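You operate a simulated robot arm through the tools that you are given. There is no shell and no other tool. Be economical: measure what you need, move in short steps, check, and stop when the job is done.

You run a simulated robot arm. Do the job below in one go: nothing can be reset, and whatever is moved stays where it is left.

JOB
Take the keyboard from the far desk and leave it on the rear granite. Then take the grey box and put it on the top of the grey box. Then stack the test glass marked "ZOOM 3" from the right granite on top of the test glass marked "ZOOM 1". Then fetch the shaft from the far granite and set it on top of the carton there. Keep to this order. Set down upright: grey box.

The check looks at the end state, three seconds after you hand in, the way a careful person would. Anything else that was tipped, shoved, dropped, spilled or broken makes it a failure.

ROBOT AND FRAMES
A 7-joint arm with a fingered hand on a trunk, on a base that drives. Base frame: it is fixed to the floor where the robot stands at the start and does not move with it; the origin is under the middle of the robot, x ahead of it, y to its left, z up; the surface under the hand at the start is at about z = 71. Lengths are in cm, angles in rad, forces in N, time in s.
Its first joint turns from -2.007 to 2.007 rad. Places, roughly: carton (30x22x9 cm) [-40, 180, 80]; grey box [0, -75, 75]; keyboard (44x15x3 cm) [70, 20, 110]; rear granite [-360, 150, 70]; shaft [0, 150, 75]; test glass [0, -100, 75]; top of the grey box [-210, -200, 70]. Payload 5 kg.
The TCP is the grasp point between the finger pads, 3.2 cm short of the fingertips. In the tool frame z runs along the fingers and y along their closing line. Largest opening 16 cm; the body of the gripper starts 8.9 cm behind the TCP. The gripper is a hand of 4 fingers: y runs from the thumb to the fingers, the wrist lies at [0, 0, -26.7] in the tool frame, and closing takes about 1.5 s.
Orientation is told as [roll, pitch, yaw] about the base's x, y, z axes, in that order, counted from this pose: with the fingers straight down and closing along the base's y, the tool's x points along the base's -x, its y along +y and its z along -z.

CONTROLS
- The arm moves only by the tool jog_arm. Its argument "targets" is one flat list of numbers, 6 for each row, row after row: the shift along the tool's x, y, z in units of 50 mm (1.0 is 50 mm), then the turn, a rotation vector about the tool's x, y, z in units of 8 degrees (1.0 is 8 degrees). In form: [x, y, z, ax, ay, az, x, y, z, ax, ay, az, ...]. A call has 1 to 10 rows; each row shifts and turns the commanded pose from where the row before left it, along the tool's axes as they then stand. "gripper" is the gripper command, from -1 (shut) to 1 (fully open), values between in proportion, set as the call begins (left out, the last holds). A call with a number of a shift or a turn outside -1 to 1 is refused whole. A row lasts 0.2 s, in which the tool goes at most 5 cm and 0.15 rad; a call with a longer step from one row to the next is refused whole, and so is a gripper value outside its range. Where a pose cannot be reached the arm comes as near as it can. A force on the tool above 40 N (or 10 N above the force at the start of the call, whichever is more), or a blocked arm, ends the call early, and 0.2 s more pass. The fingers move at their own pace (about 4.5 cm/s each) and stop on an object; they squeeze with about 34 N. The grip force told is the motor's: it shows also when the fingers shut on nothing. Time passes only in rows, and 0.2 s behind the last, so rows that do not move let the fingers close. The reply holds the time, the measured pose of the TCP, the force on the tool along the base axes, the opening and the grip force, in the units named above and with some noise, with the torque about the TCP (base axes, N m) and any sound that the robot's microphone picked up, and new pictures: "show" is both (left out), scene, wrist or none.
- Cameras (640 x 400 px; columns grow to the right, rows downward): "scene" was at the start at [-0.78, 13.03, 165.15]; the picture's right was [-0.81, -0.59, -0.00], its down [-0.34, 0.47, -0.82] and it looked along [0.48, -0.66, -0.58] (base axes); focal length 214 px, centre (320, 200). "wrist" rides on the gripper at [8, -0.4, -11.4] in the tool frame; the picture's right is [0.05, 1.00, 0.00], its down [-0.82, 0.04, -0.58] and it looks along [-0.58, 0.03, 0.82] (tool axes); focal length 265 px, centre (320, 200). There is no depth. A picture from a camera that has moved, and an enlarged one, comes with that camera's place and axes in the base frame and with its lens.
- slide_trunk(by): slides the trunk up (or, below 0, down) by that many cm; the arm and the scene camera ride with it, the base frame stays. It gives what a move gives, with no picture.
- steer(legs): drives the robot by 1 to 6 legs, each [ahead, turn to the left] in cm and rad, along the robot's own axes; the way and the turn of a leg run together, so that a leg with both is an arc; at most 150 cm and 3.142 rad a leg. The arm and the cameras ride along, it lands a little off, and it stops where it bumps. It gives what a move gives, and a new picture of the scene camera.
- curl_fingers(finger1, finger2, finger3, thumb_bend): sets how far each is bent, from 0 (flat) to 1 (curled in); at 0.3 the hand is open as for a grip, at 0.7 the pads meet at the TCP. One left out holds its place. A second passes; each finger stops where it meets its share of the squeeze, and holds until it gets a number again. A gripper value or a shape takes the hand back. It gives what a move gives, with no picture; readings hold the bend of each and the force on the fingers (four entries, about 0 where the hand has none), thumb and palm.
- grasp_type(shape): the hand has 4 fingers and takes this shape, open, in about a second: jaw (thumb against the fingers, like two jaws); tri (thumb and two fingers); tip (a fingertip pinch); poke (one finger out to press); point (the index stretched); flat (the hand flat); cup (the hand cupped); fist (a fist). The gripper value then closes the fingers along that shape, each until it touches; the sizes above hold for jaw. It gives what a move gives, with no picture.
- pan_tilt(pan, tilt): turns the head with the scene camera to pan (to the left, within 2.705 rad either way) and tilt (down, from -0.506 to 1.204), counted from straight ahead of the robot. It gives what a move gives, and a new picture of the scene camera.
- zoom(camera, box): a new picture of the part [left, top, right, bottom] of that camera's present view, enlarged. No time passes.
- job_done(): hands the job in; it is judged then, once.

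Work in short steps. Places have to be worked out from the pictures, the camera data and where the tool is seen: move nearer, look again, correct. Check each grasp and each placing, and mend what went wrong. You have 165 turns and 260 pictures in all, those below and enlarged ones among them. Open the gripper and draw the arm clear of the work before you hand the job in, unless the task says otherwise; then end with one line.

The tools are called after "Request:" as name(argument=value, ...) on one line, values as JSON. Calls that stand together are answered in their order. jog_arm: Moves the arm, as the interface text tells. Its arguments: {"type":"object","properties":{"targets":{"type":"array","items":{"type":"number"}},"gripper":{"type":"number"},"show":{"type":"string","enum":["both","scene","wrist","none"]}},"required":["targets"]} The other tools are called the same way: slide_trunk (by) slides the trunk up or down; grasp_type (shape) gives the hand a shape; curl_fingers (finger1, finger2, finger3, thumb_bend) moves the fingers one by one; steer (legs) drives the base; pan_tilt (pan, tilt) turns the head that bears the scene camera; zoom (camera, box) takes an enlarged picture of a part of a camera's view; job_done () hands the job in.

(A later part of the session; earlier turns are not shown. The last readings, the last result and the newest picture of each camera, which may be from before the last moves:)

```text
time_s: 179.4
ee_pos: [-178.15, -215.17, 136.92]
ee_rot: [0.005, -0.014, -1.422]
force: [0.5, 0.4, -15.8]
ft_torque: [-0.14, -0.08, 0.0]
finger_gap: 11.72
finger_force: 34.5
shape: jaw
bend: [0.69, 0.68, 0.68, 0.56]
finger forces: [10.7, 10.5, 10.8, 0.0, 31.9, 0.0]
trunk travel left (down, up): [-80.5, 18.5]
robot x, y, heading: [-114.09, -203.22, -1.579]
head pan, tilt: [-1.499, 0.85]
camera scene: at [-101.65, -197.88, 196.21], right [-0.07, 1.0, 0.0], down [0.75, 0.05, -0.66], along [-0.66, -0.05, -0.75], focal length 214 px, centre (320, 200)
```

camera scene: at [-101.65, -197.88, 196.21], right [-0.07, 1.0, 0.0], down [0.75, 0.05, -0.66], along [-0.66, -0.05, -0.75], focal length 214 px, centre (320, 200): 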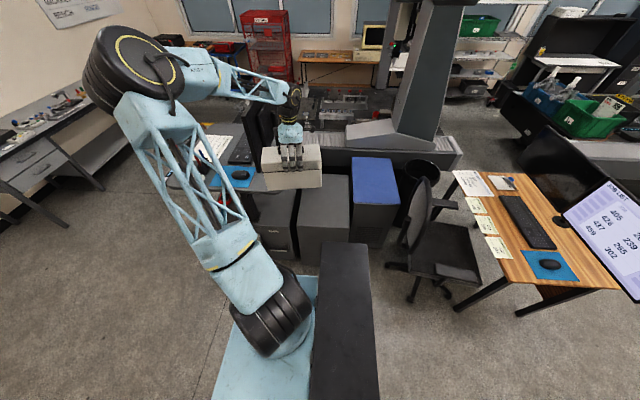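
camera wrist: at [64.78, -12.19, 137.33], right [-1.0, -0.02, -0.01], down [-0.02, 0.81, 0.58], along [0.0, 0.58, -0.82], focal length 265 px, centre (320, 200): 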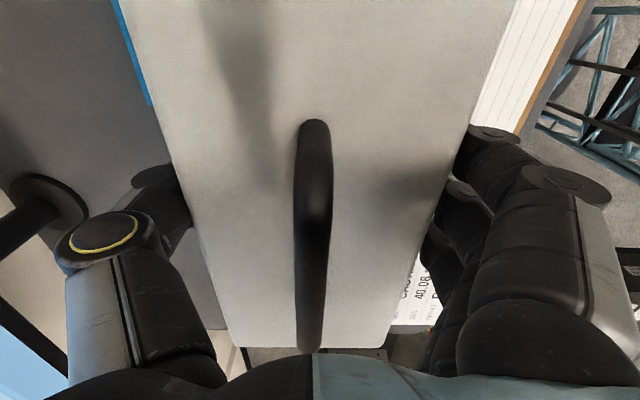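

The box is near the monitor's side, so I move +y first and align the yaw before going out.

Request:
jog_arm(targets=[0.9, 0, 0, 0, 0, 0.36, 0.9, 0, 0, 0, 0, 0.36, 0.9, 0, 0, 0, 0, 0.35, 0.1, 0, 0, 0, 0, 0], show="both")

```text
time_s: 180.4
ee_pos: [-179.45, -201.73, 137.15]
ee_rot: [0.005, -0.008, -1.569]
force: [0.3, -1.4, -15.6]
ft_torque: [0.06, -0.03, 0.01]
finger_gap: 11.71
finger_force: 33.9
shape: jaw
bend: [0.69, 0.68, 0.68, 0.56]
finger forces: [10.7, 10.5, 10.8, 0.0, 31.7, 0.0]
trunk travel left (down, up): [-80.5, 18.5]
robot x, y, heading: [-113.95, -203.09, -1.571]
head pan, tilt: [-1.499, 0.85]
camera scene: at [-101.45, -198.31, 196.21], right [-0.07, 1.0, 0.0], down [0.75, 0.05, -0.66], along [-0.66, -0.05, -0.75], focal length 214 px, centre (320, 200)
camera wrist: at [-179.94, -193.58, 148.49], right [1.0, 0.05, 0.0], down [0.04, -0.81, 0.58], along [0.04, -0.58, -0.81], focal length 265 px, centre (320, 200)
```

scene: 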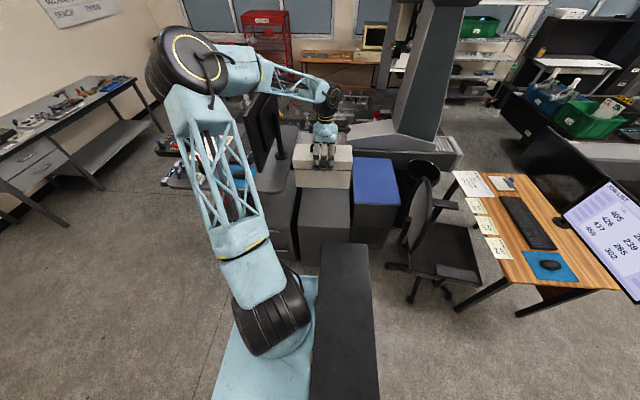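
wrist: 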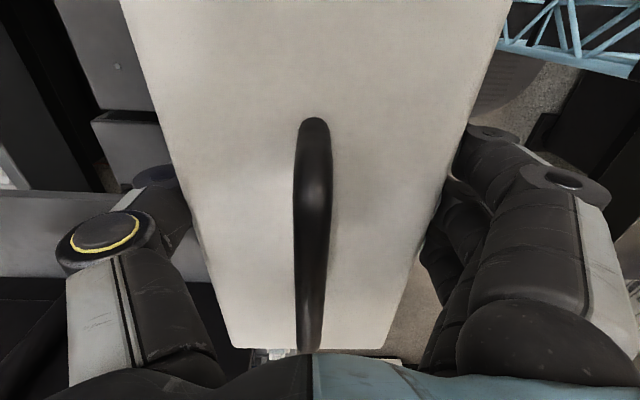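

Aligned. I extend out over the grey box top, then lower with the trunk.

Request:
jog_arm(targets=[0, -0.87, 0, 0, 0, 0, 0, -0.87, 0, 0, 0, 0, 0, -0.87, 0, 0, 0, 0, 0, -0.87, 0, 0, 0, 0, 0, -0.87, 0, 0, 0, 0, 0, -0.87, 0, 0, 0, 0], show="none")

Request:
slide_trunk(by=-32)

Request:
jog_arm(targets=[0, 0, 0.5, 0, 0, 0])

```text
time_s: 181.8
ee_pos: [-206.23, -201.46, 136.96]
ee_rot: [0.012, -0.01, -1.573]
force: [-1.8, 0.3, -12.9]
ft_torque: [-0.09, -0.06, 0.01]
finger_gap: 11.73
finger_force: 34.1
shape: jaw
bend: [0.69, 0.68, 0.68, 0.56]
finger forces: [10.6, 10.7, 11.0, 0.1, 33.1, 0.0]
trunk travel left (down, up): [-80.5, 18.5]
robot x, y, heading: [-113.73, -203.37, -1.571]
head pan, tilt: [-1.499, 0.85]
```

```text
time_s: 184.9
ee_pos: [-205.58, -201.77, 105.2]
ee_rot: [0.006, -0.01, -1.571]
force: [0.4, 0.7, -15.3]
ft_torque: [0.08, -0.06, -0.02]
finger_gap: 11.73
finger_force: 33.9
shape: jaw
bend: [0.69, 0.68, 0.68, 0.56]
finger forces: [10.9, 10.9, 11.3, 0.0, 32.9, 0.0]
trunk travel left (down, up): [-48.5, 50.5]
robot x, y, heading: [-113.76, -203.58, -1.571]
head pan, tilt: [-1.499, 0.85]
```

```text
time_s: 185.3
ee_pos: [-205.59, -201.57, 102.62]
ee_rot: [0.006, -0.009, -1.571]
force: [-0.1, -0.7, -15.9]
ft_torque: [0.13, -0.06, 0.01]
finger_gap: 11.73
finger_force: 33.9
shape: jaw
bend: [0.69, 0.68, 0.68, 0.56]
finger forces: [10.8, 10.9, 11.1, 0.1, 32.9, 0.0]
trunk travel left (down, up): [-48.5, 50.5]
robot x, y, heading: [-113.9, -203.21, -1.572]
head pan, tilt: [-1.499, 0.85]
camera scene: at [-101.63, -198.1, 164.21], right [-0.07, 1.0, 0.0], down [0.75, 0.05, -0.66], along [-0.66, -0.05, -0.75], focal length 214 px, centre (320, 200)
camera wrist: at [-206.04, -193.48, 113.95], right [1.0, 0.05, 0.01], down [0.04, -0.81, 0.58], along [0.03, -0.58, -0.81], focal length 265 px, centre (320, 200)
```

scene: 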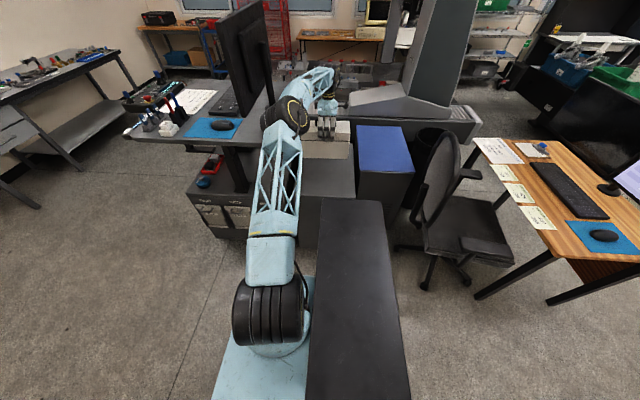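
wrist: 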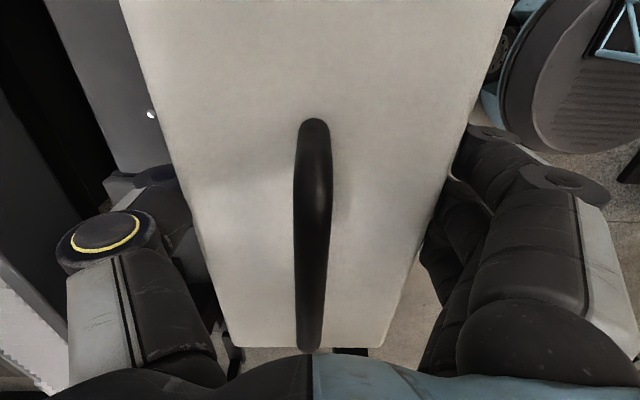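

I check the clearance between the box and the surface with an enlargement.

Request:
zoom(camera="scene", box=[250, 90, 430, 250])

```text
2.50 times, centred on (340, 170) of scene
camera zoom: at [-101.63, -198.1, 164.21], right [-0.07, 1.0, 0.0], down [0.75, 0.05, -0.66], along [-0.66, -0.05, -0.75], focal length 536 px, centre (270, 275)
```

zoom: 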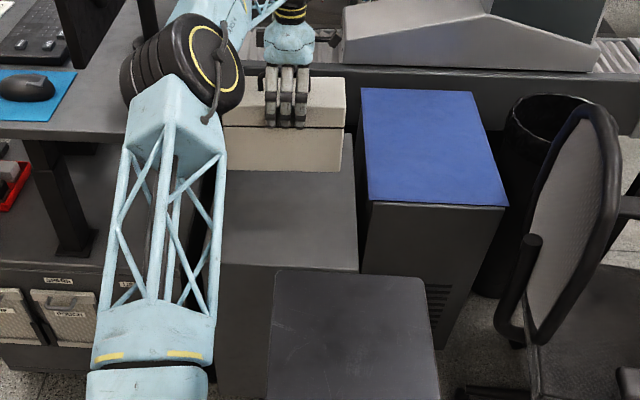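

I feel my way down in small steps.

Request:
jog_arm(targets=[0, 0, 0.15, 0, 0, 0, 0, 0, 0.15, 0, 0, 0, 0, 0, 0.15, 0, 0, 0, 0, 0, 0.15, 0, 0, 0, 0, 0, 0.15, 0, 0, 0, 0, 0, 0.15, 0, 0, 0, 0, 0, 0.15, 0, 0, 0, 0, 0, 0.15, 0, 0, 0, 0, 0, 0.15, 0, 0, 0, 0, 0, 0.15, 0, 0, 0], show="scene")

Request:
zoom(camera="scene", box=[250, 90, 430, 250])

```text
time_s: 187.5
ee_pos: [-205.55, -201.83, 95.2]
ee_rot: [0.004, -0.01, -1.57]
force: [0.5, -0.5, -16.2]
ft_torque: [0.13, -0.07, -0.02]
finger_gap: 11.72
finger_force: 34.1
shape: jaw
bend: [0.69, 0.68, 0.68, 0.56]
finger forces: [11.0, 10.9, 11.1, 0.0, 32.8, 0.0]
trunk travel left (down, up): [-48.5, 50.5]
robot x, y, heading: [-113.76, -203.42, -1.569]
head pan, tilt: [-1.499, 0.85]
camera scene: at [-101.59, -198.11, 164.22], right [-0.07, 1.0, 0.0], down [0.75, 0.05, -0.66], along [-0.66, -0.05, -0.75], focal length 214 px, centre (320, 200)
```

scene: 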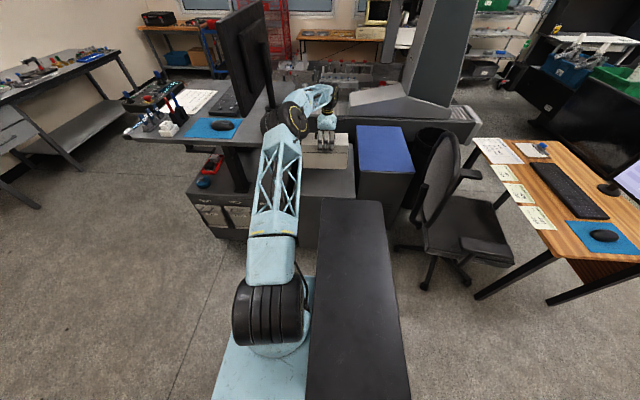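

```text
2.50 times, centred on (340, 170) of scene
camera zoom: at [-101.59, -198.11, 164.22], right [-0.07, 1.0, 0.0], down [0.75, 0.05, -0.66], along [-0.66, -0.05, -0.75], focal length 536 px, centre (270, 275)
```

zoom: 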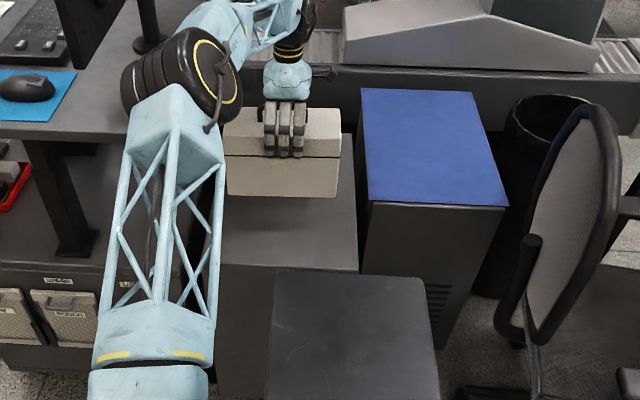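

The box is well over the surface with about 8 cm to go. I nudge 1 cm +y and continue down.

Request:
jog_arm(targets=[0.2, 0, 0.12, 0, 0, 0, 0, 0, 0.12, 0, 0, 0, 0, 0, 0.12, 0, 0, 0, 0, 0, 0.12, 0, 0, 0, 0, 0, 0.12, 0, 0, 0, 0, 0, 0.12, 0, 0, 0, 0, 0, 0.12, 0, 0, 0, 0, 0, 0.12, 0, 0, 0, 0, 0, 0.12, 0, 0, 0, 0, 0, 0.12, 0, 0, 0], show="none")

Request:
zoom(camera="scene", box=[250, 90, 430, 250])

```text
time_s: 189.7
ee_pos: [-205.66, -200.89, 89.01]
ee_rot: [0.009, -0.007, -1.572]
force: [0.4, 0.3, -15.4]
ft_torque: [0.11, -0.06, 0.0]
finger_gap: 11.71
finger_force: 34.0
shape: jaw
bend: [0.69, 0.68, 0.68, 0.56]
finger forces: [11.0, 11.0, 11.1, 0.0, 33.0, 0.0]
trunk travel left (down, up): [-48.5, 50.5]
robot x, y, heading: [-114.01, -203.51, -1.57]
head pan, tilt: [-1.499, 0.85]
```

```text
2.50 times, centred on (340, 170) of scene
camera zoom: at [-101.59, -198.1, 164.21], right [-0.07, 1.0, 0.0], down [0.75, 0.05, -0.66], along [-0.66, -0.05, -0.75], focal length 536 px, centre (270, 275)
```

zoom: 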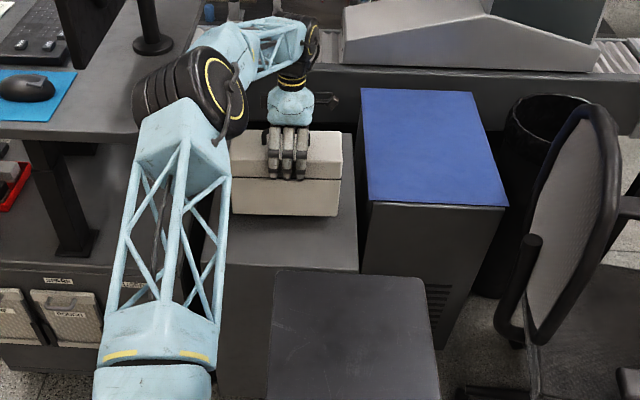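

Request:
jog_arm(targets=[0, 0, 0.08, 0, 0, 0, 0, 0, 0.08, 0, 0, 0, 0, 0, 0.08, 0, 0, 0, 0, 0, 0.08, 0, 0, 0, 0, 0, 0.08, 0, 0, 0, 0, 0, 0.08, 0, 0, 0, 0, 0, 0.08, 0, 0, 0], show="none")

```text
time_s: 191.3
ee_pos: [-205.43, -200.81, 86.36]
ee_rot: [0.008, -0.009, -1.571]
force: [0.5, 0.6, -16.0]
ft_torque: [0.08, -0.07, -0.02]
finger_gap: 11.72
finger_force: 34.1
shape: jaw
bend: [0.69, 0.68, 0.68, 0.56]
finger forces: [10.8, 10.9, 11.1, 0.1, 32.8, 0.0]
trunk travel left (down, up): [-48.5, 50.5]
robot x, y, heading: [-114.06, -203.56, -1.574]
head pan, tilt: [-1.499, 0.85]
```

Still hanging free; I continue in 0.3 cm steps.

Request:
jog_arm(targets=[0, 0, 0.06, 0, 0, 0, 0, 0, 0.06, 0, 0, 0, 0, 0, 0.06, 0, 0, 0, 0, 0, 0.06, 0, 0, 0, 0, 0, 0.06, 0, 0, 0], show="none")

Request:
zoom(camera="scene", box=[280, 100, 370, 210])

```text
time_s: 192.5
ee_pos: [-205.56, -200.85, 85.45]
ee_rot: [-0.001, -0.008, -1.571]
force: [-5.3, 3.6, 13.1]
ft_torque: [-0.17, -0.81, -0.01]
finger_gap: 11.62
finger_force: 34.3
shape: jaw
bend: [0.69, 0.69, 0.69, 0.56]
finger forces: [10.1, 10.9, 10.9, 0.1, 37.6, 0.0]
trunk travel left (down, up): [-48.5, 50.5]
robot x, y, heading: [-113.83, -203.59, -1.575]
head pan, tilt: [-1.499, 0.85]
```

```text
3.64 times, centred on (325, 155) of scene
camera zoom: at [-101.34, -198.08, 164.25], right [-0.07, 1.0, 0.0], down [0.75, 0.05, -0.66], along [-0.66, -0.05, -0.75], focal length 780 px, centre (302, 364)
```

zoom: 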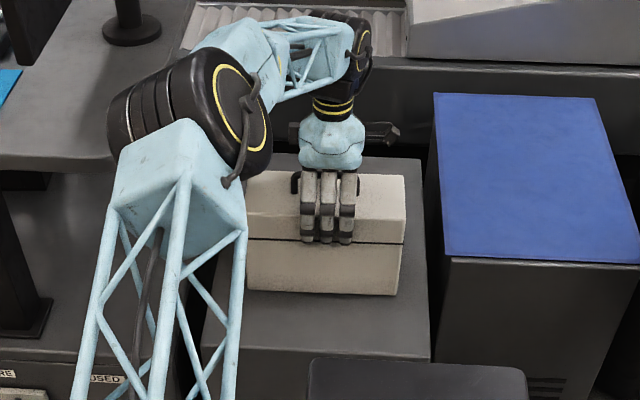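

Contact at TCP 85.4, the box sits flat. I ease the pressure slightly and open.

Request:
jog_arm(targets=[0, 0, -0.04, 0, 0, 0, 0, 0, 0, 0, 0, 0], show="none")

Request:
jog_arm(targets=[0, 0, 0, 0, 0, 0, 0, 0, 0, 0, 0, 0, 0, 0, 0, 0, 0, 0, 0, 0, 0, 0, 0, 0, 0, 0, 0, 0, 0, 0, 0, 0, 0, 0, 0, 0, 0, 0, 0, 0, 0, 0], gripper=1, show="wrist")

```text
time_s: 193.1
ee_pos: [-205.36, -200.83, 85.35]
ee_rot: [0.0, -0.008, -1.57]
force: [-10.1, 5.0, 18.5]
ft_torque: [-0.08, -0.36, -0.04]
finger_gap: 11.49
finger_force: 34.5
shape: jaw
bend: [0.7, 0.7, 0.7, 0.56]
finger forces: [9.2, 9.6, 9.7, 0.1, 38.3, 0.0]
trunk travel left (down, up): [-48.5, 50.5]
robot x, y, heading: [-114.0, -203.39, -1.576]
head pan, tilt: [-1.499, 0.85]
```

```text
time_s: 194.7
ee_pos: [-205.27, -201.02, 85.15]
ee_rot: [0.005, -0.009, -1.572]
force: [-0.5, 0.0, 0.5]
ft_torque: [-0.01, 0.02, 0.0]
finger_gap: 15.99
finger_force: 0.0
shape: jaw
bend: [0.3, 0.3, 0.3, 0.3]
finger forces: [0.0, 0.1, 0.1, 0.0, 0.1, 0.0]
trunk travel left (down, up): [-48.5, 50.5]
robot x, y, heading: [-113.8, -203.47, -1.576]
head pan, tilt: [-1.499, 0.85]
camera wrist: at [-205.76, -192.82, 96.5], right [1.0, 0.05, 0.0], down [0.04, -0.81, 0.59], along [0.03, -0.58, -0.81], focal length 265 px, centre (320, 200)
```

wrist: 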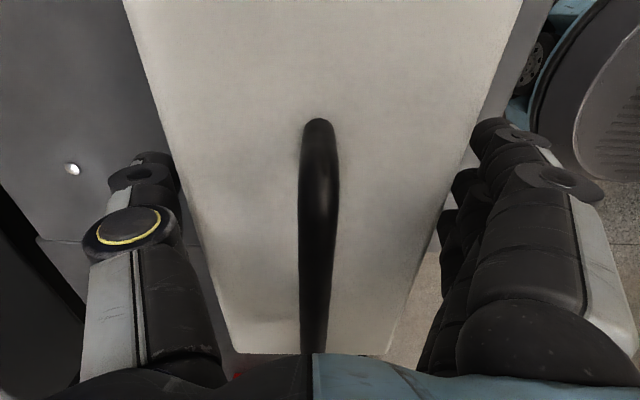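

Released. I rise straight up and look.

Request:
jog_arm(targets=[0, 0, -0.5, 0, 0, 0, 0, 0, -0.8, 0, 0, 0, 0, 0, -0.9, 0, 0, 0, 0, 0, -0.9, 0, 0, 0, 0, 0, -0.9, 0, 0, 0, 0, 0, -0.9, 0, 0, 0, 0, 0, -0.9, 0, 0, 0, 0, 0, -0.9, 0, 0, 0])

```text
time_s: 196.5
ee_pos: [-204.4, -200.29, 117.54]
ee_rot: [0.003, -0.009, -1.569]
force: [0.9, 0.8, 1.3]
ft_torque: [-0.07, 0.11, 0.03]
finger_gap: 15.96
finger_force: 0.1
shape: jaw
bend: [0.3, 0.3, 0.3, 0.3]
finger forces: [0.1, 0.0, 0.0, 0.0, 0.0, 0.0]
out of reach, approached as far as the arm can: row 8
trunk travel left (down, up): [-48.5, 50.5]
robot x, y, heading: [-113.85, -203.65, -1.571]
head pan, tilt: [-1.499, 0.85]
camera scene: at [-101.09, -198.05, 164.18], right [-0.07, 1.0, 0.0], down [0.75, 0.05, -0.66], along [-0.66, -0.05, -0.75], focal length 214 px, centre (320, 200)
camera wrist: at [-204.78, -192.1, 128.76], right [1.0, 0.05, 0.0], down [0.04, -0.81, 0.59], along [0.03, -0.58, -0.81], focal length 265 px, centre (320, 200)
```

scene: 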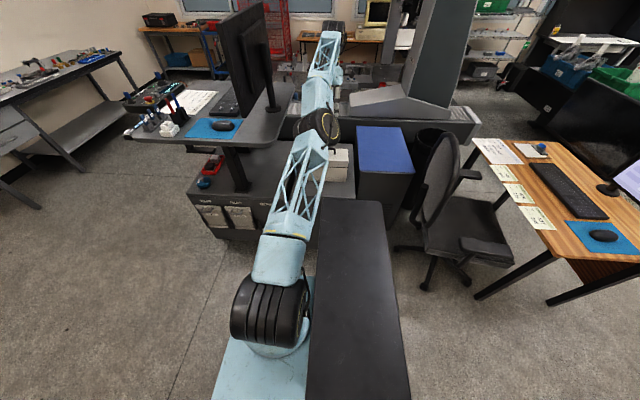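
wrist: 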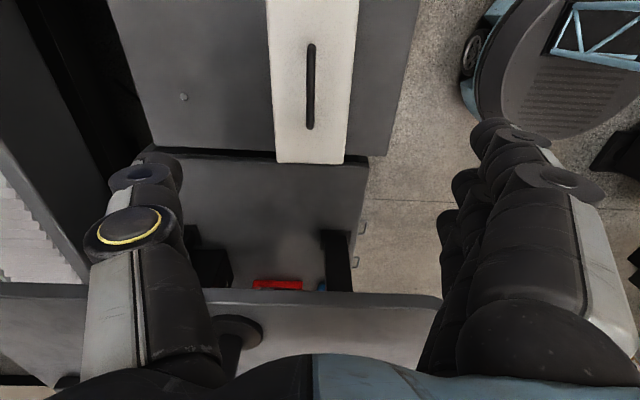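

The grey box is standing upright on top of the grey box, fully inside its edges. Next I retract, raise the trunk and swing the arm forward for travel.

Request:
jog_arm(targets=[0, 0.8, 0, 0, 0, 0, 0, 0.8, 0, 0, 0, 0, 0, 0.8, 0, 0, 0, 0, 0, 0.8, 0, 0, 0, 0, 0, 0.8, 0, 0, 0, 0, 0, 0.8, 0, 0, 0, 0, 0, 0.7, 0, 0, 0, 0], show="none")

Request:
slide_trunk(by=20)

Request:
jog_arm(targets=[-0.9, 0, 0, 0, 0, -0.547, -0.9, 0, 0, 0, 0, -0.547, -0.9, 0, 0, 0, 0, -0.547, -0.9, 0, 0, 0, 0, -0.547, -0.9, 0, 0, 0, 0, -0.547, -0.9, 0, 0, 0, 0, -0.547, -0.9, 0, 0, 0, 0, -0.547, -0.9, 0, 0, 0, 0, -0.547, -0.9, 0, 0, 0, 0, -0.547, -0.9, 0, 0, 0, 0, -0.547], show="none")

Request:
jog_arm(targets=[-0.9, 0, 0, 0, 0, -0.547, -0.9, 0, 0, 0, 0, -0.547, -0.9, 0, 0, 0, 0, -0.547, -0.9, 0, 0, 0, 0, -0.547, -0.9, 0, 0, 0, 0, -0.547, -0.9, 0, 0, 0, 0, -0.547, -0.9, 0, 0, 0, 0, -0.547, -0.9, 0, 0, 0, 0, -0.547, -0.9, 0, 0, 0, 0, -0.547, -0.9, 0, 0, 0, 0, -0.547], show="scene")

```text
time_s: 198.1
ee_pos: [-177.03, -200.59, 117.42]
ee_rot: [0.004, -0.01, -1.57]
force: [-0.4, -0.1, 0.8]
ft_torque: [0.0, 0.01, 0.0]
finger_gap: 15.99
finger_force: 0.1
shape: jaw
bend: [0.3, 0.3, 0.3, 0.3]
finger forces: [0.0, 0.1, 0.1, 0.0, 0.0, 0.0]
trunk travel left (down, up): [-48.5, 50.5]
robot x, y, heading: [-113.99, -203.48, -1.578]
head pan, tilt: [-1.499, 0.85]
```

```text
time_s: 200.3
ee_pos: [-177.03, -200.67, 137.42]
ee_rot: [0.004, -0.009, -1.57]
force: [-0.3, -0.1, 0.4]
ft_torque: [-0.02, 0.02, 0.02]
finger_gap: 15.99
finger_force: 0.1
shape: jaw
bend: [0.3, 0.3, 0.3, 0.3]
finger forces: [0.0, 0.0, 0.0, 0.1, 0.1, 0.0]
trunk travel left (down, up): [-68.5, 30.5]
robot x, y, heading: [-113.55, -203.65, -1.574]
head pan, tilt: [-1.499, 0.85]
```

```text
time_s: 202.5
ee_pos: [-161.99, -242.02, 137.94]
ee_rot: [-0.004, -0.009, -0.806]
force: [-0.6, -0.1, 0.1]
ft_torque: [0.0, 0.02, -0.01]
finger_gap: 15.98
finger_force: 0.0
shape: jaw
bend: [0.3, 0.3, 0.3, 0.3]
finger forces: [0.0, 0.1, 0.0, 0.0, 0.0, 0.1]
trunk travel left (down, up): [-68.5, 30.5]
robot x, y, heading: [-113.69, -203.51, -1.571]
head pan, tilt: [-1.499, 0.85]
```

```text
time_s: 204.7
ee_pos: [-122.71, -261.63, 138.55]
ee_rot: [-0.009, -0.004, -0.04]
force: [-0.5, 0.1, 0.7]
ft_torque: [0.0, 0.0, 0.02]
finger_gap: 16.02
finger_force: 0.1
shape: jaw
bend: [0.3, 0.3, 0.3, 0.3]
finger forces: [0.0, 0.0, 0.0, 0.0, 0.0, 0.0]
trunk travel left (down, up): [-68.5, 30.5]
robot x, y, heading: [-114.2, -203.19, -1.571]
head pan, tilt: [-1.499, 0.85]
camera scene: at [-101.26, -198.08, 184.19], right [-0.07, 1.0, 0.0], down [0.75, 0.05, -0.66], along [-0.66, -0.05, -0.75], focal length 214 px, centre (320, 200)
```

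scene: 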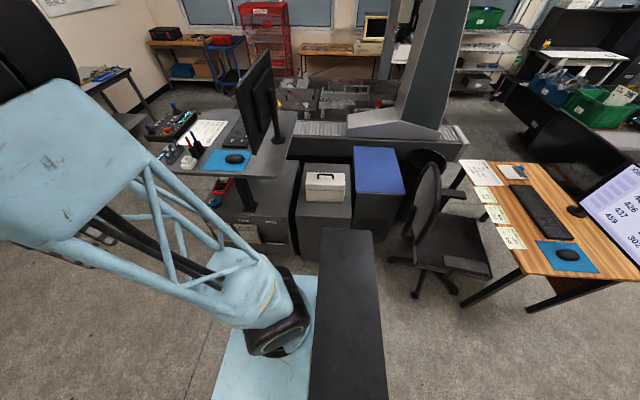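

Box stands well. I back up the aisle and stop beside the right granite to look at the glasses' labels.

Request:
steer(legs=[[0, -0.097], [-85, 0]])

Request:
pan_tilt(pan=1.55, tilt=0.75)

Request:
zoom(camera="scene", box=[240, 120, 440, 245])

```text
time_s: 209.7
ee_pos: [-119.93, -176.11, 138.48]
ee_rot: [-0.009, -0.004, -0.141]
force: [0.7, -0.1, -0.9]
ft_torque: [0.01, 0.0, 0.02]
finger_gap: 16.0
finger_force: 0.0
shape: jaw
bend: [0.3, 0.3, 0.3, 0.3]
finger forces: [0.0, 0.0, 0.0, 0.1, 0.0, 0.0]
trunk travel left (down, up): [-68.5, 30.5]
robot x, y, heading: [-105.28, -118.94, -1.673]
head pan, tilt: [-1.499, 0.85]
camera scene: at [-92.29, -115.05, 184.2], right [0.03, 1.0, 0.0], down [0.75, -0.02, -0.66], along [-0.66, 0.02, -0.75], focal length 214 px, centre (320, 200)
```

scene: 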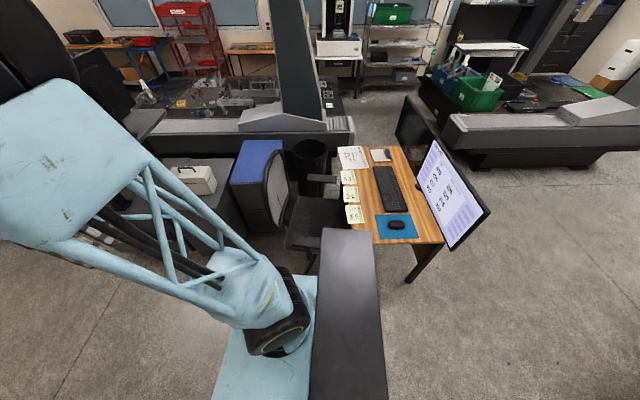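

```text
time_s: 212.4
ee_pos: [-120.04, -176.2, 138.52]
ee_rot: [-0.007, -0.004, -0.141]
force: [-0.1, -0.5, 1.7]
ft_torque: [-0.02, 0.01, 0.01]
finger_gap: 15.99
finger_force: 0.1
shape: jaw
bend: [0.3, 0.3, 0.3, 0.3]
finger forces: [0.0, 0.1, 0.0, 0.1, 0.0, 0.0]
trunk travel left (down, up): [-68.5, 30.5]
robot x, y, heading: [-105.48, -119.03, -1.669]
head pan, tilt: [1.55, 0.75]
camera scene: at [-76.25, -116.36, 185.0], right [-0.12, -0.99, 0.0], down [-0.68, 0.08, -0.73], along [0.73, -0.09, -0.68], focal length 214 px, centre (320, 200)
```

scene: 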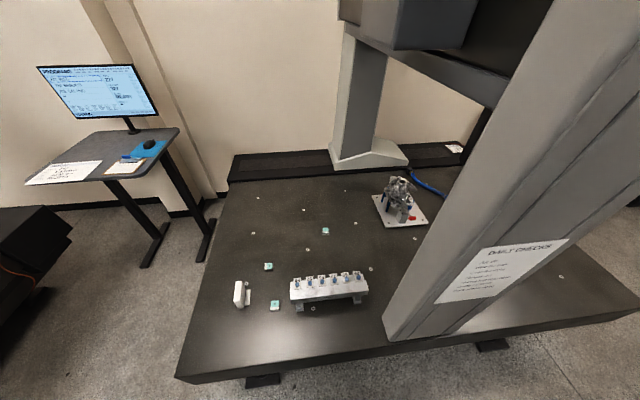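

```text
3.20 times, centred on (340, 182) of scene
camera zoom: at [-76.25, -116.36, 185.0], right [-0.12, -0.99, 0.0], down [-0.68, 0.08, -0.73], along [0.73, -0.09, -0.68], focal length 686 px, centre (256, 256)
```

zoom: 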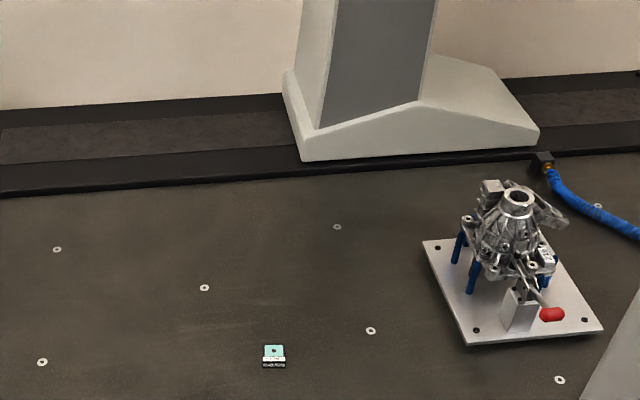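

I enlarge each glass to read its mark.

Request:
zoom(camera="scene", box=[258, 258, 290, 278])

Request:
zoom(camera="scene", box=[260, 295, 292, 315])

Request:
zoom(camera="scene", box=[310, 220, 342, 240])

```text
16.00 times, centred on (274, 268) of scene
camera zoom: at [-76.25, -116.36, 185.0], right [-0.12, -0.99, 0.0], down [-0.68, 0.08, -0.73], along [0.73, -0.09, -0.68], focal length 3432 px, centre (1056, -888)
```

zoom: 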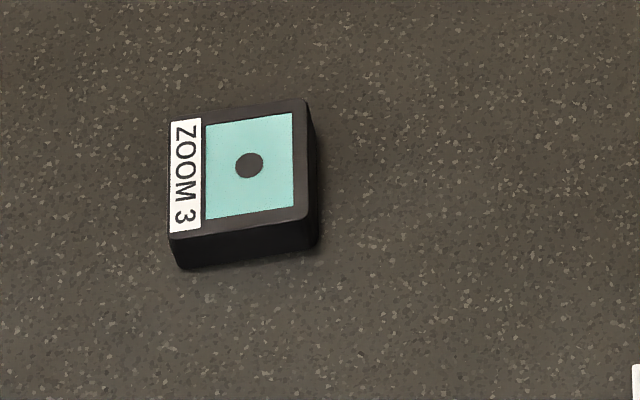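

```text
16.00 times, centred on (276, 305) of scene
camera zoom: at [-76.25, -116.36, 185.0], right [-0.12, -0.99, 0.0], down [-0.68, 0.08, -0.73], along [0.73, -0.09, -0.68], focal length 3432 px, centre (1024, -1480)
```

zoom: 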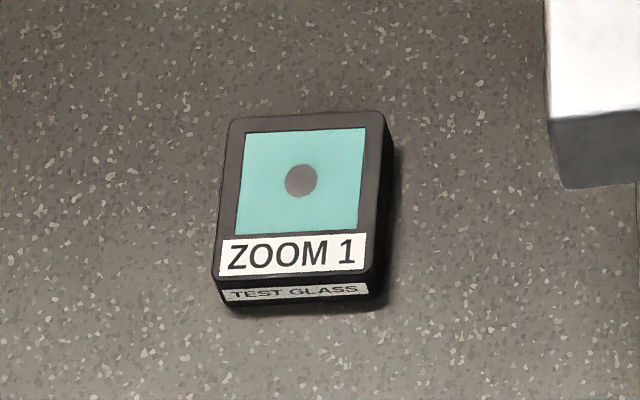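

```text
16.00 times, centred on (326, 230) of scene
camera zoom: at [-76.25, -116.36, 185.0], right [-0.12, -0.99, 0.0], down [-0.68, 0.08, -0.73], along [0.73, -0.09, -0.68], focal length 3432 px, centre (224, -280)
```

zoom: 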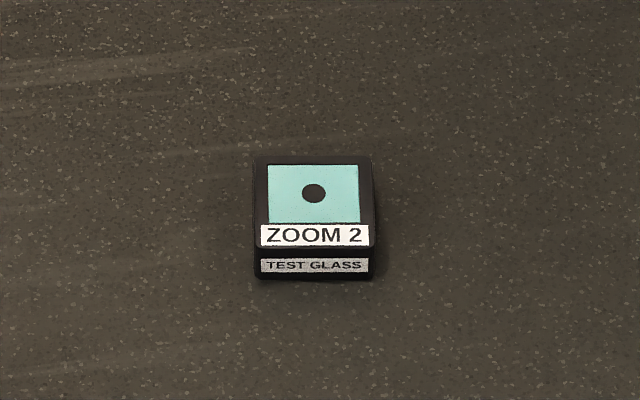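

ZOOM 3 is at about (−8.5, −95.3), nearly square to the axes, and ZOOM 1 at about (−30.7, −99.4), turned by about −0.08. ZOOM 2 stays where it is. I drive round to the front of the right granite at (−20, 12), facing −y.

Request:
steer(legs=[[-60, 0], [0, 0.1], [-71, 0], [0, 1.571], [79, 0], [0, -1.571]])

Request:
pan_tilt(pan=0.0, tilt=1.0)

```text
time_s: 231.9
ee_pos: [-27.13, -45.63, 138.55]
ee_rot: [-0.01, -0.005, -0.054]
force: [0.0, 0.8, 0.5]
ft_torque: [0.03, -0.01, 0.01]
finger_gap: 16.01
finger_force: 0.1
shape: jaw
bend: [0.3, 0.3, 0.3, 0.3]
finger forces: [0.0, 0.1, 0.0, 0.0, 0.1, 0.1]
trunk travel left (down, up): [-68.5, 30.5]
robot x, y, heading: [-18.03, 12.56, -1.582]
head pan, tilt: [1.55, 0.75]
camera scene: at [11.27, 17.75, 185.01], right [-0.04, -1.0, 0.0], down [-0.68, 0.02, -0.73], along [0.73, -0.03, -0.68], focal length 214 px, centre (320, 200)
```

scene: 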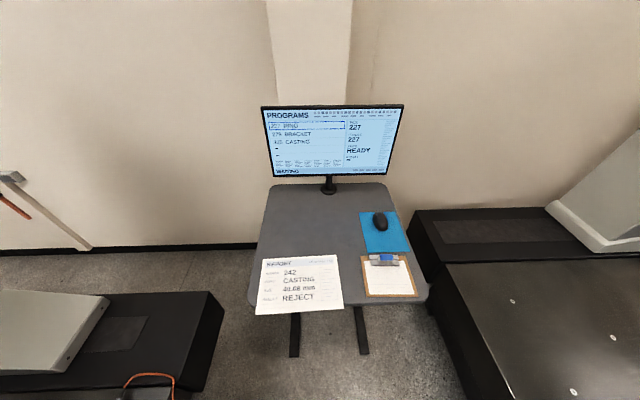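

```text
time_s: 233.5
ee_pos: [-27.13, -45.71, 138.6]
ee_rot: [-0.008, -0.006, -0.054]
force: [0.1, 0.6, 0.4]
ft_torque: [0.04, 0.03, 0.0]
finger_gap: 16.01
finger_force: 0.0
shape: jaw
bend: [0.3, 0.3, 0.3, 0.3]
finger forces: [0.0, 0.0, 0.1, 0.0, 0.0, 0.0]
trunk travel left (down, up): [-68.5, 30.5]
robot x, y, heading: [-17.61, 12.53, -1.586]
head pan, tilt: [0.0, 1.0]
camera scene: at [2.92, 11.08, 183.09], right [-1.0, 0.01, 0.0], down [0.01, 0.84, -0.54], along [-0.01, -0.54, -0.84], focal length 214 px, centre (320, 200)
```

scene: 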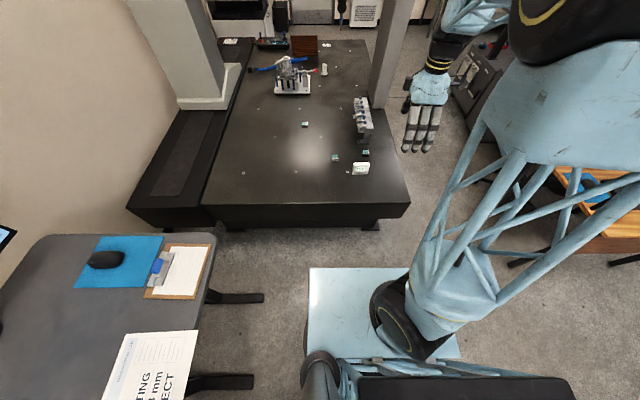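

I drive 19 cm nearer, lower the trunk, and turn the hand by −90° so it closes along x, with the camera on the +y side.

Request:
steer(legs=[[19, 0]])

Request:
slide_trunk(by=-20)

Request:
jog_arm(targets=[0, 0, 0, 0, 0, 1, 0, 0, 0, 0, 0, 1, 0, 0, 0, 0, 0, 1, 0, 0, 0, 0, 0, 1, 0, 0, 0, 0, 0, 1, 0, 0, 0, 0, 0, 1, 0, 0, 0, 0, 0, 1, 0, 0, 0, 0, 0, 1, 0, 0, 0, 0, 0, 1, 0, 0, 0, 0, 0, 1])

```text
time_s: 235.1
ee_pos: [-27.37, -65.37, 138.45]
ee_rot: [-0.008, -0.006, -0.055]
force: [-0.3, 0.4, 0.0]
ft_torque: [0.01, -0.02, 0.0]
finger_gap: 16.03
finger_force: 0.0
shape: jaw
bend: [0.3, 0.3, 0.3, 0.3]
finger forces: [0.0, 0.1, 0.1, 0.0, 0.1, 0.0]
trunk travel left (down, up): [-68.5, 30.5]
robot x, y, heading: [-17.3, -7.32, -1.589]
head pan, tilt: [0.0, 1.0]
camera scene: at [2.62, -8.73, 183.08], right [-1.0, 0.02, 0.0], down [0.01, 0.84, -0.54], along [-0.01, -0.54, -0.84], focal length 214 px, centre (320, 200)
```

scene: 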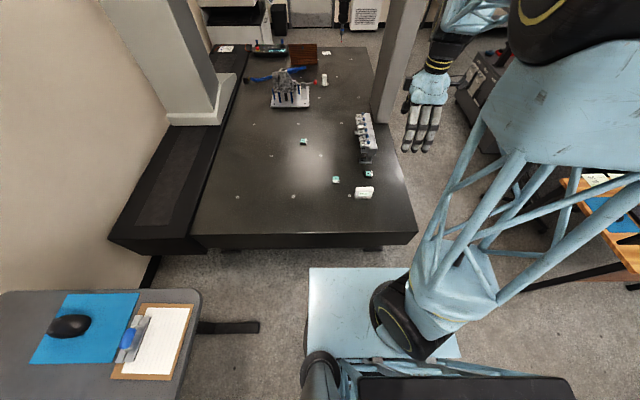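

```text
time_s: 237.2
ee_pos: [-27.31, -65.07, 118.6]
ee_rot: [-0.009, -0.006, -0.057]
force: [-1.3, -0.7, 0.5]
ft_torque: [0.02, 0.0, 0.0]
finger_gap: 15.98
finger_force: 0.1
shape: jaw
bend: [0.3, 0.3, 0.3, 0.3]
finger forces: [0.1, 0.0, 0.1, 0.0, 0.0, 0.1]
trunk travel left (down, up): [-48.5, 50.5]
robot x, y, heading: [-17.4, -6.86, -1.59]
head pan, tilt: [0.0, 1.0]
```

```text
time_s: 239.4
ee_pos: [-32.07, -58.61, 116.74]
ee_rot: [0.0, -0.009, -1.439]
force: [1.1, -0.7, -0.2]
ft_torque: [0.06, 0.02, 0.0]
finger_gap: 15.99
finger_force: 0.1
shape: jaw
bend: [0.3, 0.3, 0.3, 0.3]
finger forces: [0.1, 0.0, 0.0, 0.0, 0.0, 0.1]
out of reach, approached as far as the arm can: row 9, 10
trunk travel left (down, up): [-48.5, 50.5]
robot x, y, heading: [-17.54, -7.16, -1.589]
head pan, tilt: [0.0, 1.0]
camera scene: at [2.71, -8.76, 163.08], right [-1.0, 0.02, 0.0], down [0.01, 0.84, -0.54], along [-0.01, -0.54, -0.84], focal length 214 px, centre (320, 200)
camera wrist: at [-33.56, -50.57, 128.11], right [0.98, 0.18, 0.0], down [0.15, -0.8, 0.58], along [0.11, -0.58, -0.81], focal length 265 px, centre (320, 200)
```

scene: 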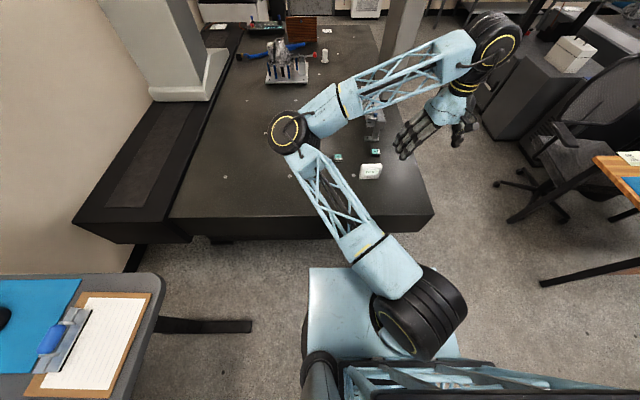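
wrist: 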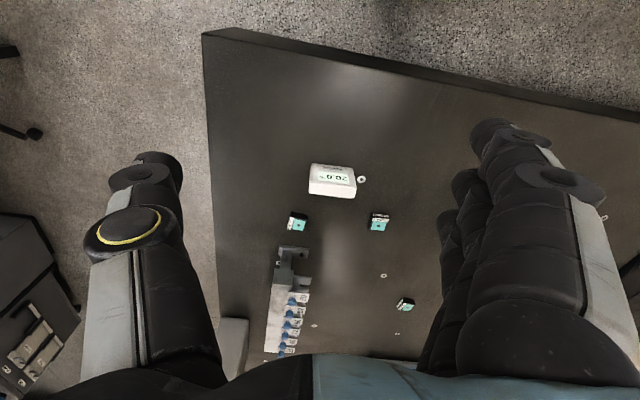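

With yaw −90° the arm is near its limit at this short radius. I test whether it improves further out, moving towards ZOOM 3.

Request:
jog_arm(targets=[-0.7, 0.5, 0, 0, 0, 0, -0.7, 0.5, 0, 0, 0, 0, -0.7, 0.5, 0, 0, 0, 0, -0.7, 0.5, 0, 0, 0, 0, -0.7, 0.5, 0, 0, 0, 0, -0.7, 0.5, 0, 0, 0, 0])

```text
time_s: 240.8
ee_pos: [-31.0, -57.66, 115.13]
ee_rot: [0.001, -0.011, -1.449]
force: [-0.6, -0.4, -0.3]
ft_torque: [-0.02, -0.04, 0.03]
finger_gap: 16.02
finger_force: 0.0
shape: jaw
bend: [0.3, 0.3, 0.3, 0.3]
finger forces: [0.0, 0.1, 0.0, 0.0, 0.0, 0.1]
out of reach, approached as far as the arm can: row 1, 2, 3, 4, 5, 6
trunk travel left (down, up): [-48.5, 50.5]
robot x, y, heading: [-17.95, -7.04, -1.584]
head pan, tilt: [0.0, 1.0]
camera scene: at [2.62, -8.56, 163.09], right [-1.0, 0.02, 0.0], down [0.01, 0.84, -0.54], along [-0.01, -0.54, -0.84], focal length 214 px, centre (320, 200)
camera wrist: at [-32.33, -49.6, 126.4], right [0.98, 0.17, 0.0], down [0.14, -0.8, 0.59], along [0.1, -0.58, -0.81], focal length 265 px, centre (320, 200)
```

scene: 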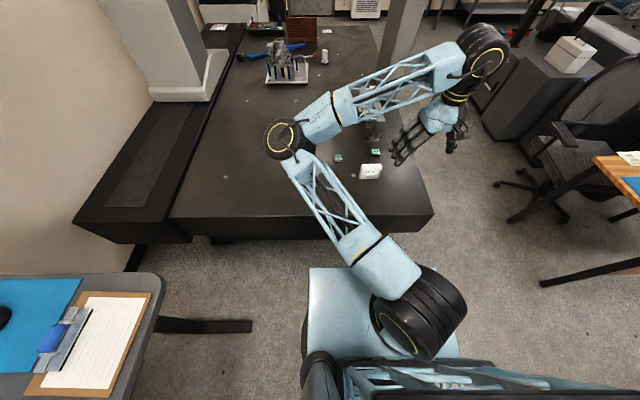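
wrist: 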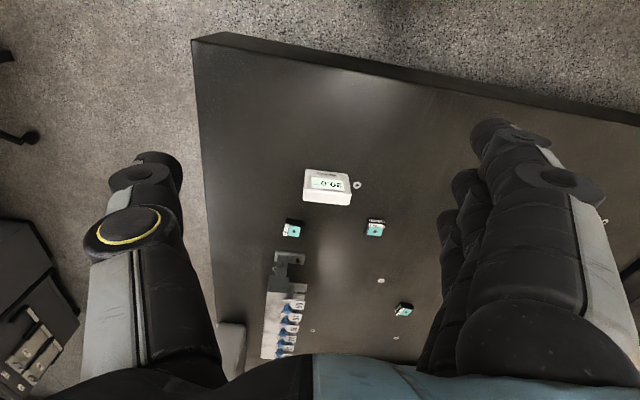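

That yaw can't be reached from here. New plan: pick ZOOM 3 from here at yaw 0, where there is free space, and later place it from the granite's left side. That avoids putting the thumb knuckle into the micrometer rack beside ZOOM 1. I turn the hand back.

Request:
jog_arm(targets=[0, 0, 0, 0, 0, -1, 0, 0, 0, 0, 0, -1, 0, 0, 0, 0, 0, -1, 0, 0, 0, 0, 0, -1, 0, 0, 0, 0, 0, -1, 0, 0, 0, 0, 0, -1, 0, 0, 0, 0, 0, -1, 0, 0, 0, 0, 0, -1, 0, 0, 0, 0, 0, -1, 0, 0, 0, 0, 0, -1])

```text
time_s: 243.1
ee_pos: [-31.09, -57.59, 115.38]
ee_rot: [-0.006, -0.002, -0.055]
force: [0.8, -0.7, -0.6]
ft_torque: [-0.03, 0.01, 0.01]
finger_gap: 15.98
finger_force: 0.0
shape: jaw
bend: [0.3, 0.3, 0.3, 0.3]
finger forces: [0.0, 0.0, 0.1, 0.1, 0.1, 0.1]
trunk travel left (down, up): [-48.5, 50.5]
robot x, y, heading: [-17.7, -7.15, -1.586]
head pan, tilt: [0.0, 1.0]
camera scene: at [2.62, -8.54, 163.09], right [-1.0, 0.02, 0.0], down [0.01, 0.84, -0.54], along [-0.01, -0.54, -0.84], focal length 214 px, centre (320, 200)
camera wrist: at [-39.23, -57.5, 126.71], right [0.0, 1.0, -0.01], down [0.81, 0.0, 0.58], along [0.58, -0.01, -0.81], focal length 265 px, centre (320, 200)
```

scene: 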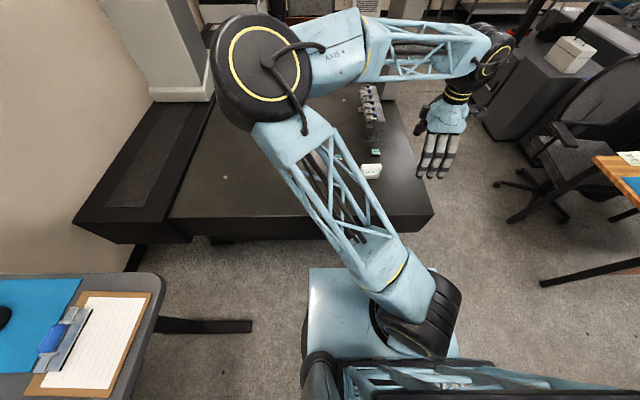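
wrist: 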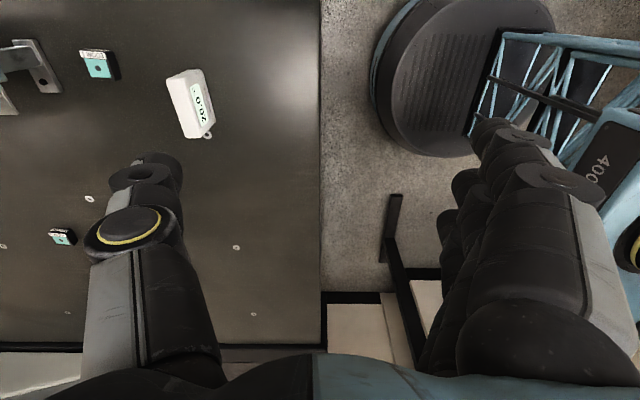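

Restored. ZOOM 1 reads at (−31, −98.6), consistent with before. I move over ZOOM 3 at z ≈ 100.

Request:
jog_arm(targets=[-0.55, -0.81, 0, 0, 0, 0, -0.55, -0.81, 0, 0, 0, 0, -0.55, -0.81, 0, 0, 0, 0, -0.55, -0.81, 0, 0, 0, 0, -0.55, -0.81, 0, 0, 0, 0, -0.55, -0.81, 0, 0, 0, 0, -0.55, -0.81, 0, 0, 0, 0, -0.55, -0.81, 0, 0, 0, 0, -0.55, -0.81, 0, 0, 0, 0, 0, 0, 0.6, 0, 0, -0.68])

```text
time_s: 245.2
ee_pos: [-8.72, -95.24, 112.8]
ee_rot: [-0.011, -0.004, 0.039]
force: [-1.0, -0.2, 0.1]
ft_torque: [0.0, -0.02, 0.0]
finger_gap: 16.02
finger_force: 0.1
shape: jaw
bend: [0.3, 0.3, 0.3, 0.3]
finger forces: [0.1, 0.0, 0.0, 0.1, 0.1, 0.1]
trunk travel left (down, up): [-48.5, 50.5]
robot x, y, heading: [-17.7, -7.37, -1.581]
head pan, tilt: [0.0, 1.0]
camera scene: at [2.64, -8.59, 163.09], right [-1.0, 0.02, 0.0], down [0.01, 0.84, -0.54], along [-0.01, -0.54, -0.84], focal length 214 px, centre (320, 200)
camera wrist: at [-16.69, -95.75, 124.1], right [-0.09, 1.0, -0.01], down [0.81, 0.08, 0.58], along [0.58, 0.04, -0.81], focal length 265 px, centre (320, 200)
```

scene: 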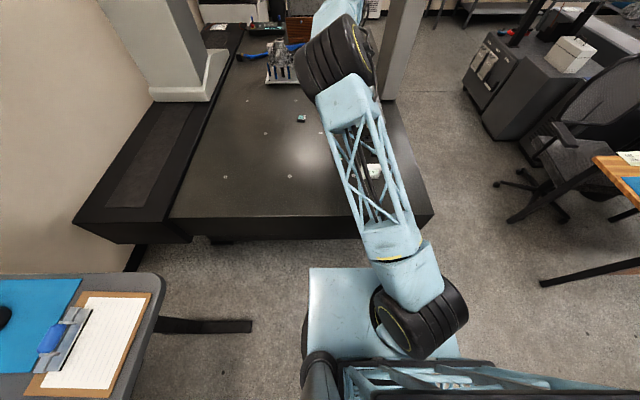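
wrist: 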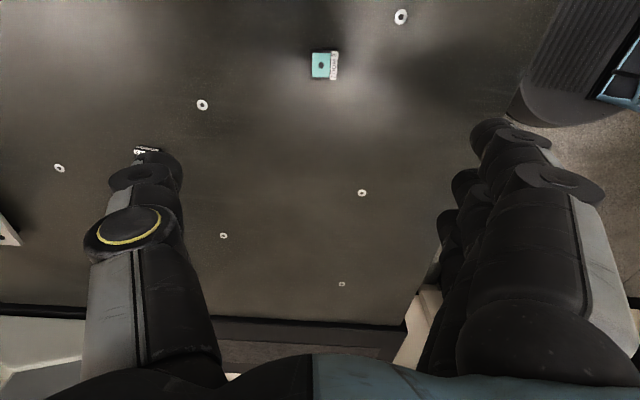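

Right above it. I enlarge to check the rotation of the glass relative to the hand.

Request:
zoom(camera="wrist", box=[293, 45, 353, 82])

```text
10.67 times, centred on (323, 64) of wrist
camera zoom: at [-16.69, -95.75, 124.1], right [-0.09, 1.0, -0.01], down [0.81, 0.08, 0.58], along [0.58, 0.04, -0.81], focal length 2831 px, centre (288, 1656)
```

zoom: 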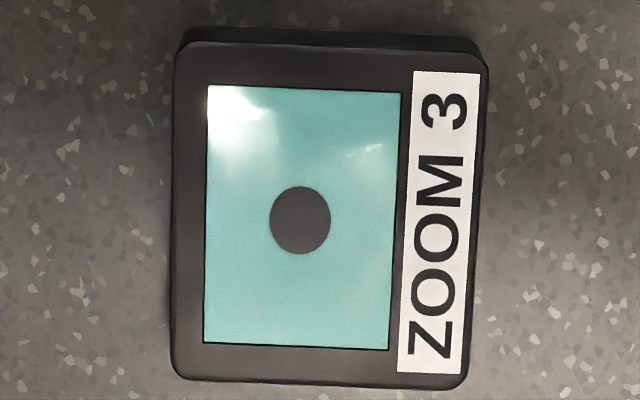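

Glass centre (−9.0, −95.2), yaw ≈ 0.07. I lean the hand 12° about its closing axis, so the camera side is raised, pre-close to a 7 cm gap and descend partway.

Request:
jog_arm(targets=[0.05, 0, 0, 0, 0, -0.2, 0, 0, 0, 0, 0.75, 0, 0, 0, 0, 0, 0.75, 0, -0.187, 0, 0.88, 0, 0, 0, -0.187, 0, 0.88, 0, 0, 0, -0.187, 0, 0.88, 0, 0, 0, -0.187, 0, 0.88, 0, 0, 0, -0.187, 0, 0.88, 0, 0, 0, -0.187, 0, 0.88, 0, 0, 0], gripper=-0.1)

```text
time_s: 247.2
ee_pos: [-8.48, -95.54, 85.87]
ee_rot: [-0.009, 0.205, 0.064]
force: [0.3, 0.4, 0.1]
ft_torque: [0.02, 0.0, 0.03]
finger_gap: 7.28
finger_force: 0.0
shape: jaw
bend: [0.73, 0.73, 0.73, 0.7]
finger forces: [0.1, 0.0, 0.1, 0.0, 0.0, 0.0]
trunk travel left (down, up): [-48.5, 50.5]
robot x, y, heading: [-17.97, -7.0, -1.587]
head pan, tilt: [0.0, 1.0]
camera scene: at [2.67, -8.6, 163.09], right [-1.0, 0.02, 0.0], down [0.01, 0.84, -0.54], along [-0.01, -0.54, -0.84], focal length 214 px, centre (320, 200)
camera wrist: at [-14.0, -96.19, 98.67], right [-0.12, 0.99, 0.0], down [0.91, 0.11, 0.4], along [0.4, 0.05, -0.92], focal length 265 px, centre (320, 200)
```

scene: 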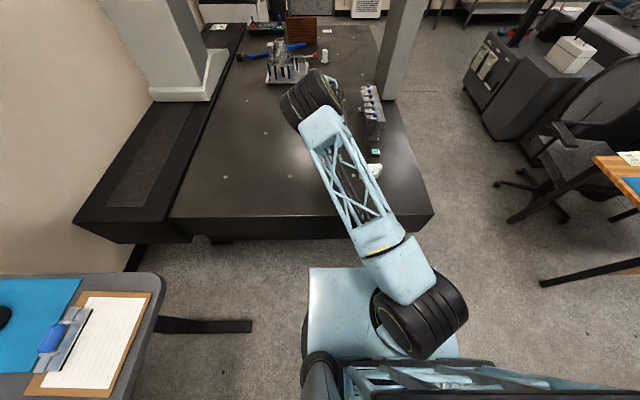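
wrist: 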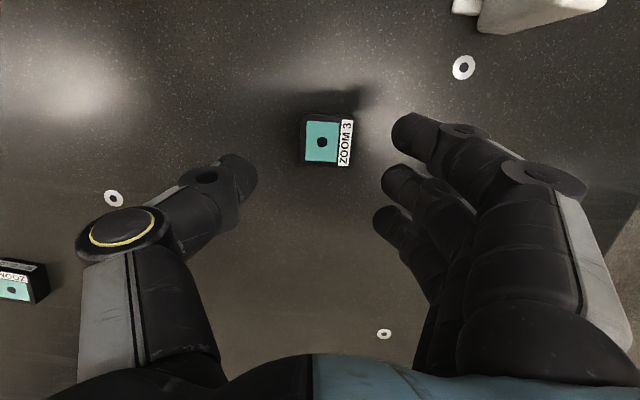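

Glass at about (−9.0, −94.9). I correct half a centimetre and descend further.

Request:
jog_arm(targets=[0.1, 0.1, 0, 0, 0, 0, -0.083, 0, 0.391, 0, 0, 0, -0.083, 0, 0.391, 0, 0, 0, -0.083, 0, 0.391, 0, 0, 0, -0.083, 0, 0.391, 0, 0, 0, -0.04, 0, 0.195, 0, 0, 0], show="wrist")

```text
time_s: 248.7
ee_pos: [-9.01, -95.1, 76.85]
ee_rot: [-0.009, 0.205, 0.065]
force: [-0.5, -0.2, -0.1]
ft_torque: [0.02, -0.01, 0.0]
finger_gap: 7.26
finger_force: 0.0
shape: jaw
bend: [0.73, 0.73, 0.73, 0.7]
finger forces: [0.0, 0.0, 0.1, 0.0, 0.1, 0.1]
trunk travel left (down, up): [-48.5, 50.5]
robot x, y, heading: [-17.63, -7.34, -1.59]
head pan, tilt: [0.0, 1.0]
camera wrist: at [-14.44, -95.77, 89.66], right [-0.12, 0.99, 0.0], down [0.91, 0.11, 0.4], along [0.39, 0.05, -0.92], focal length 265 px, centre (320, 200)
```

wrist: 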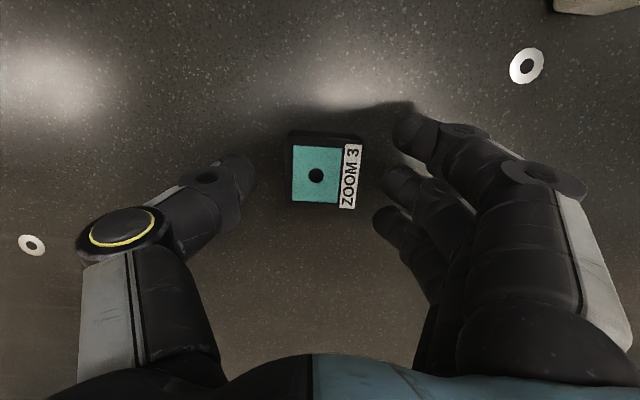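

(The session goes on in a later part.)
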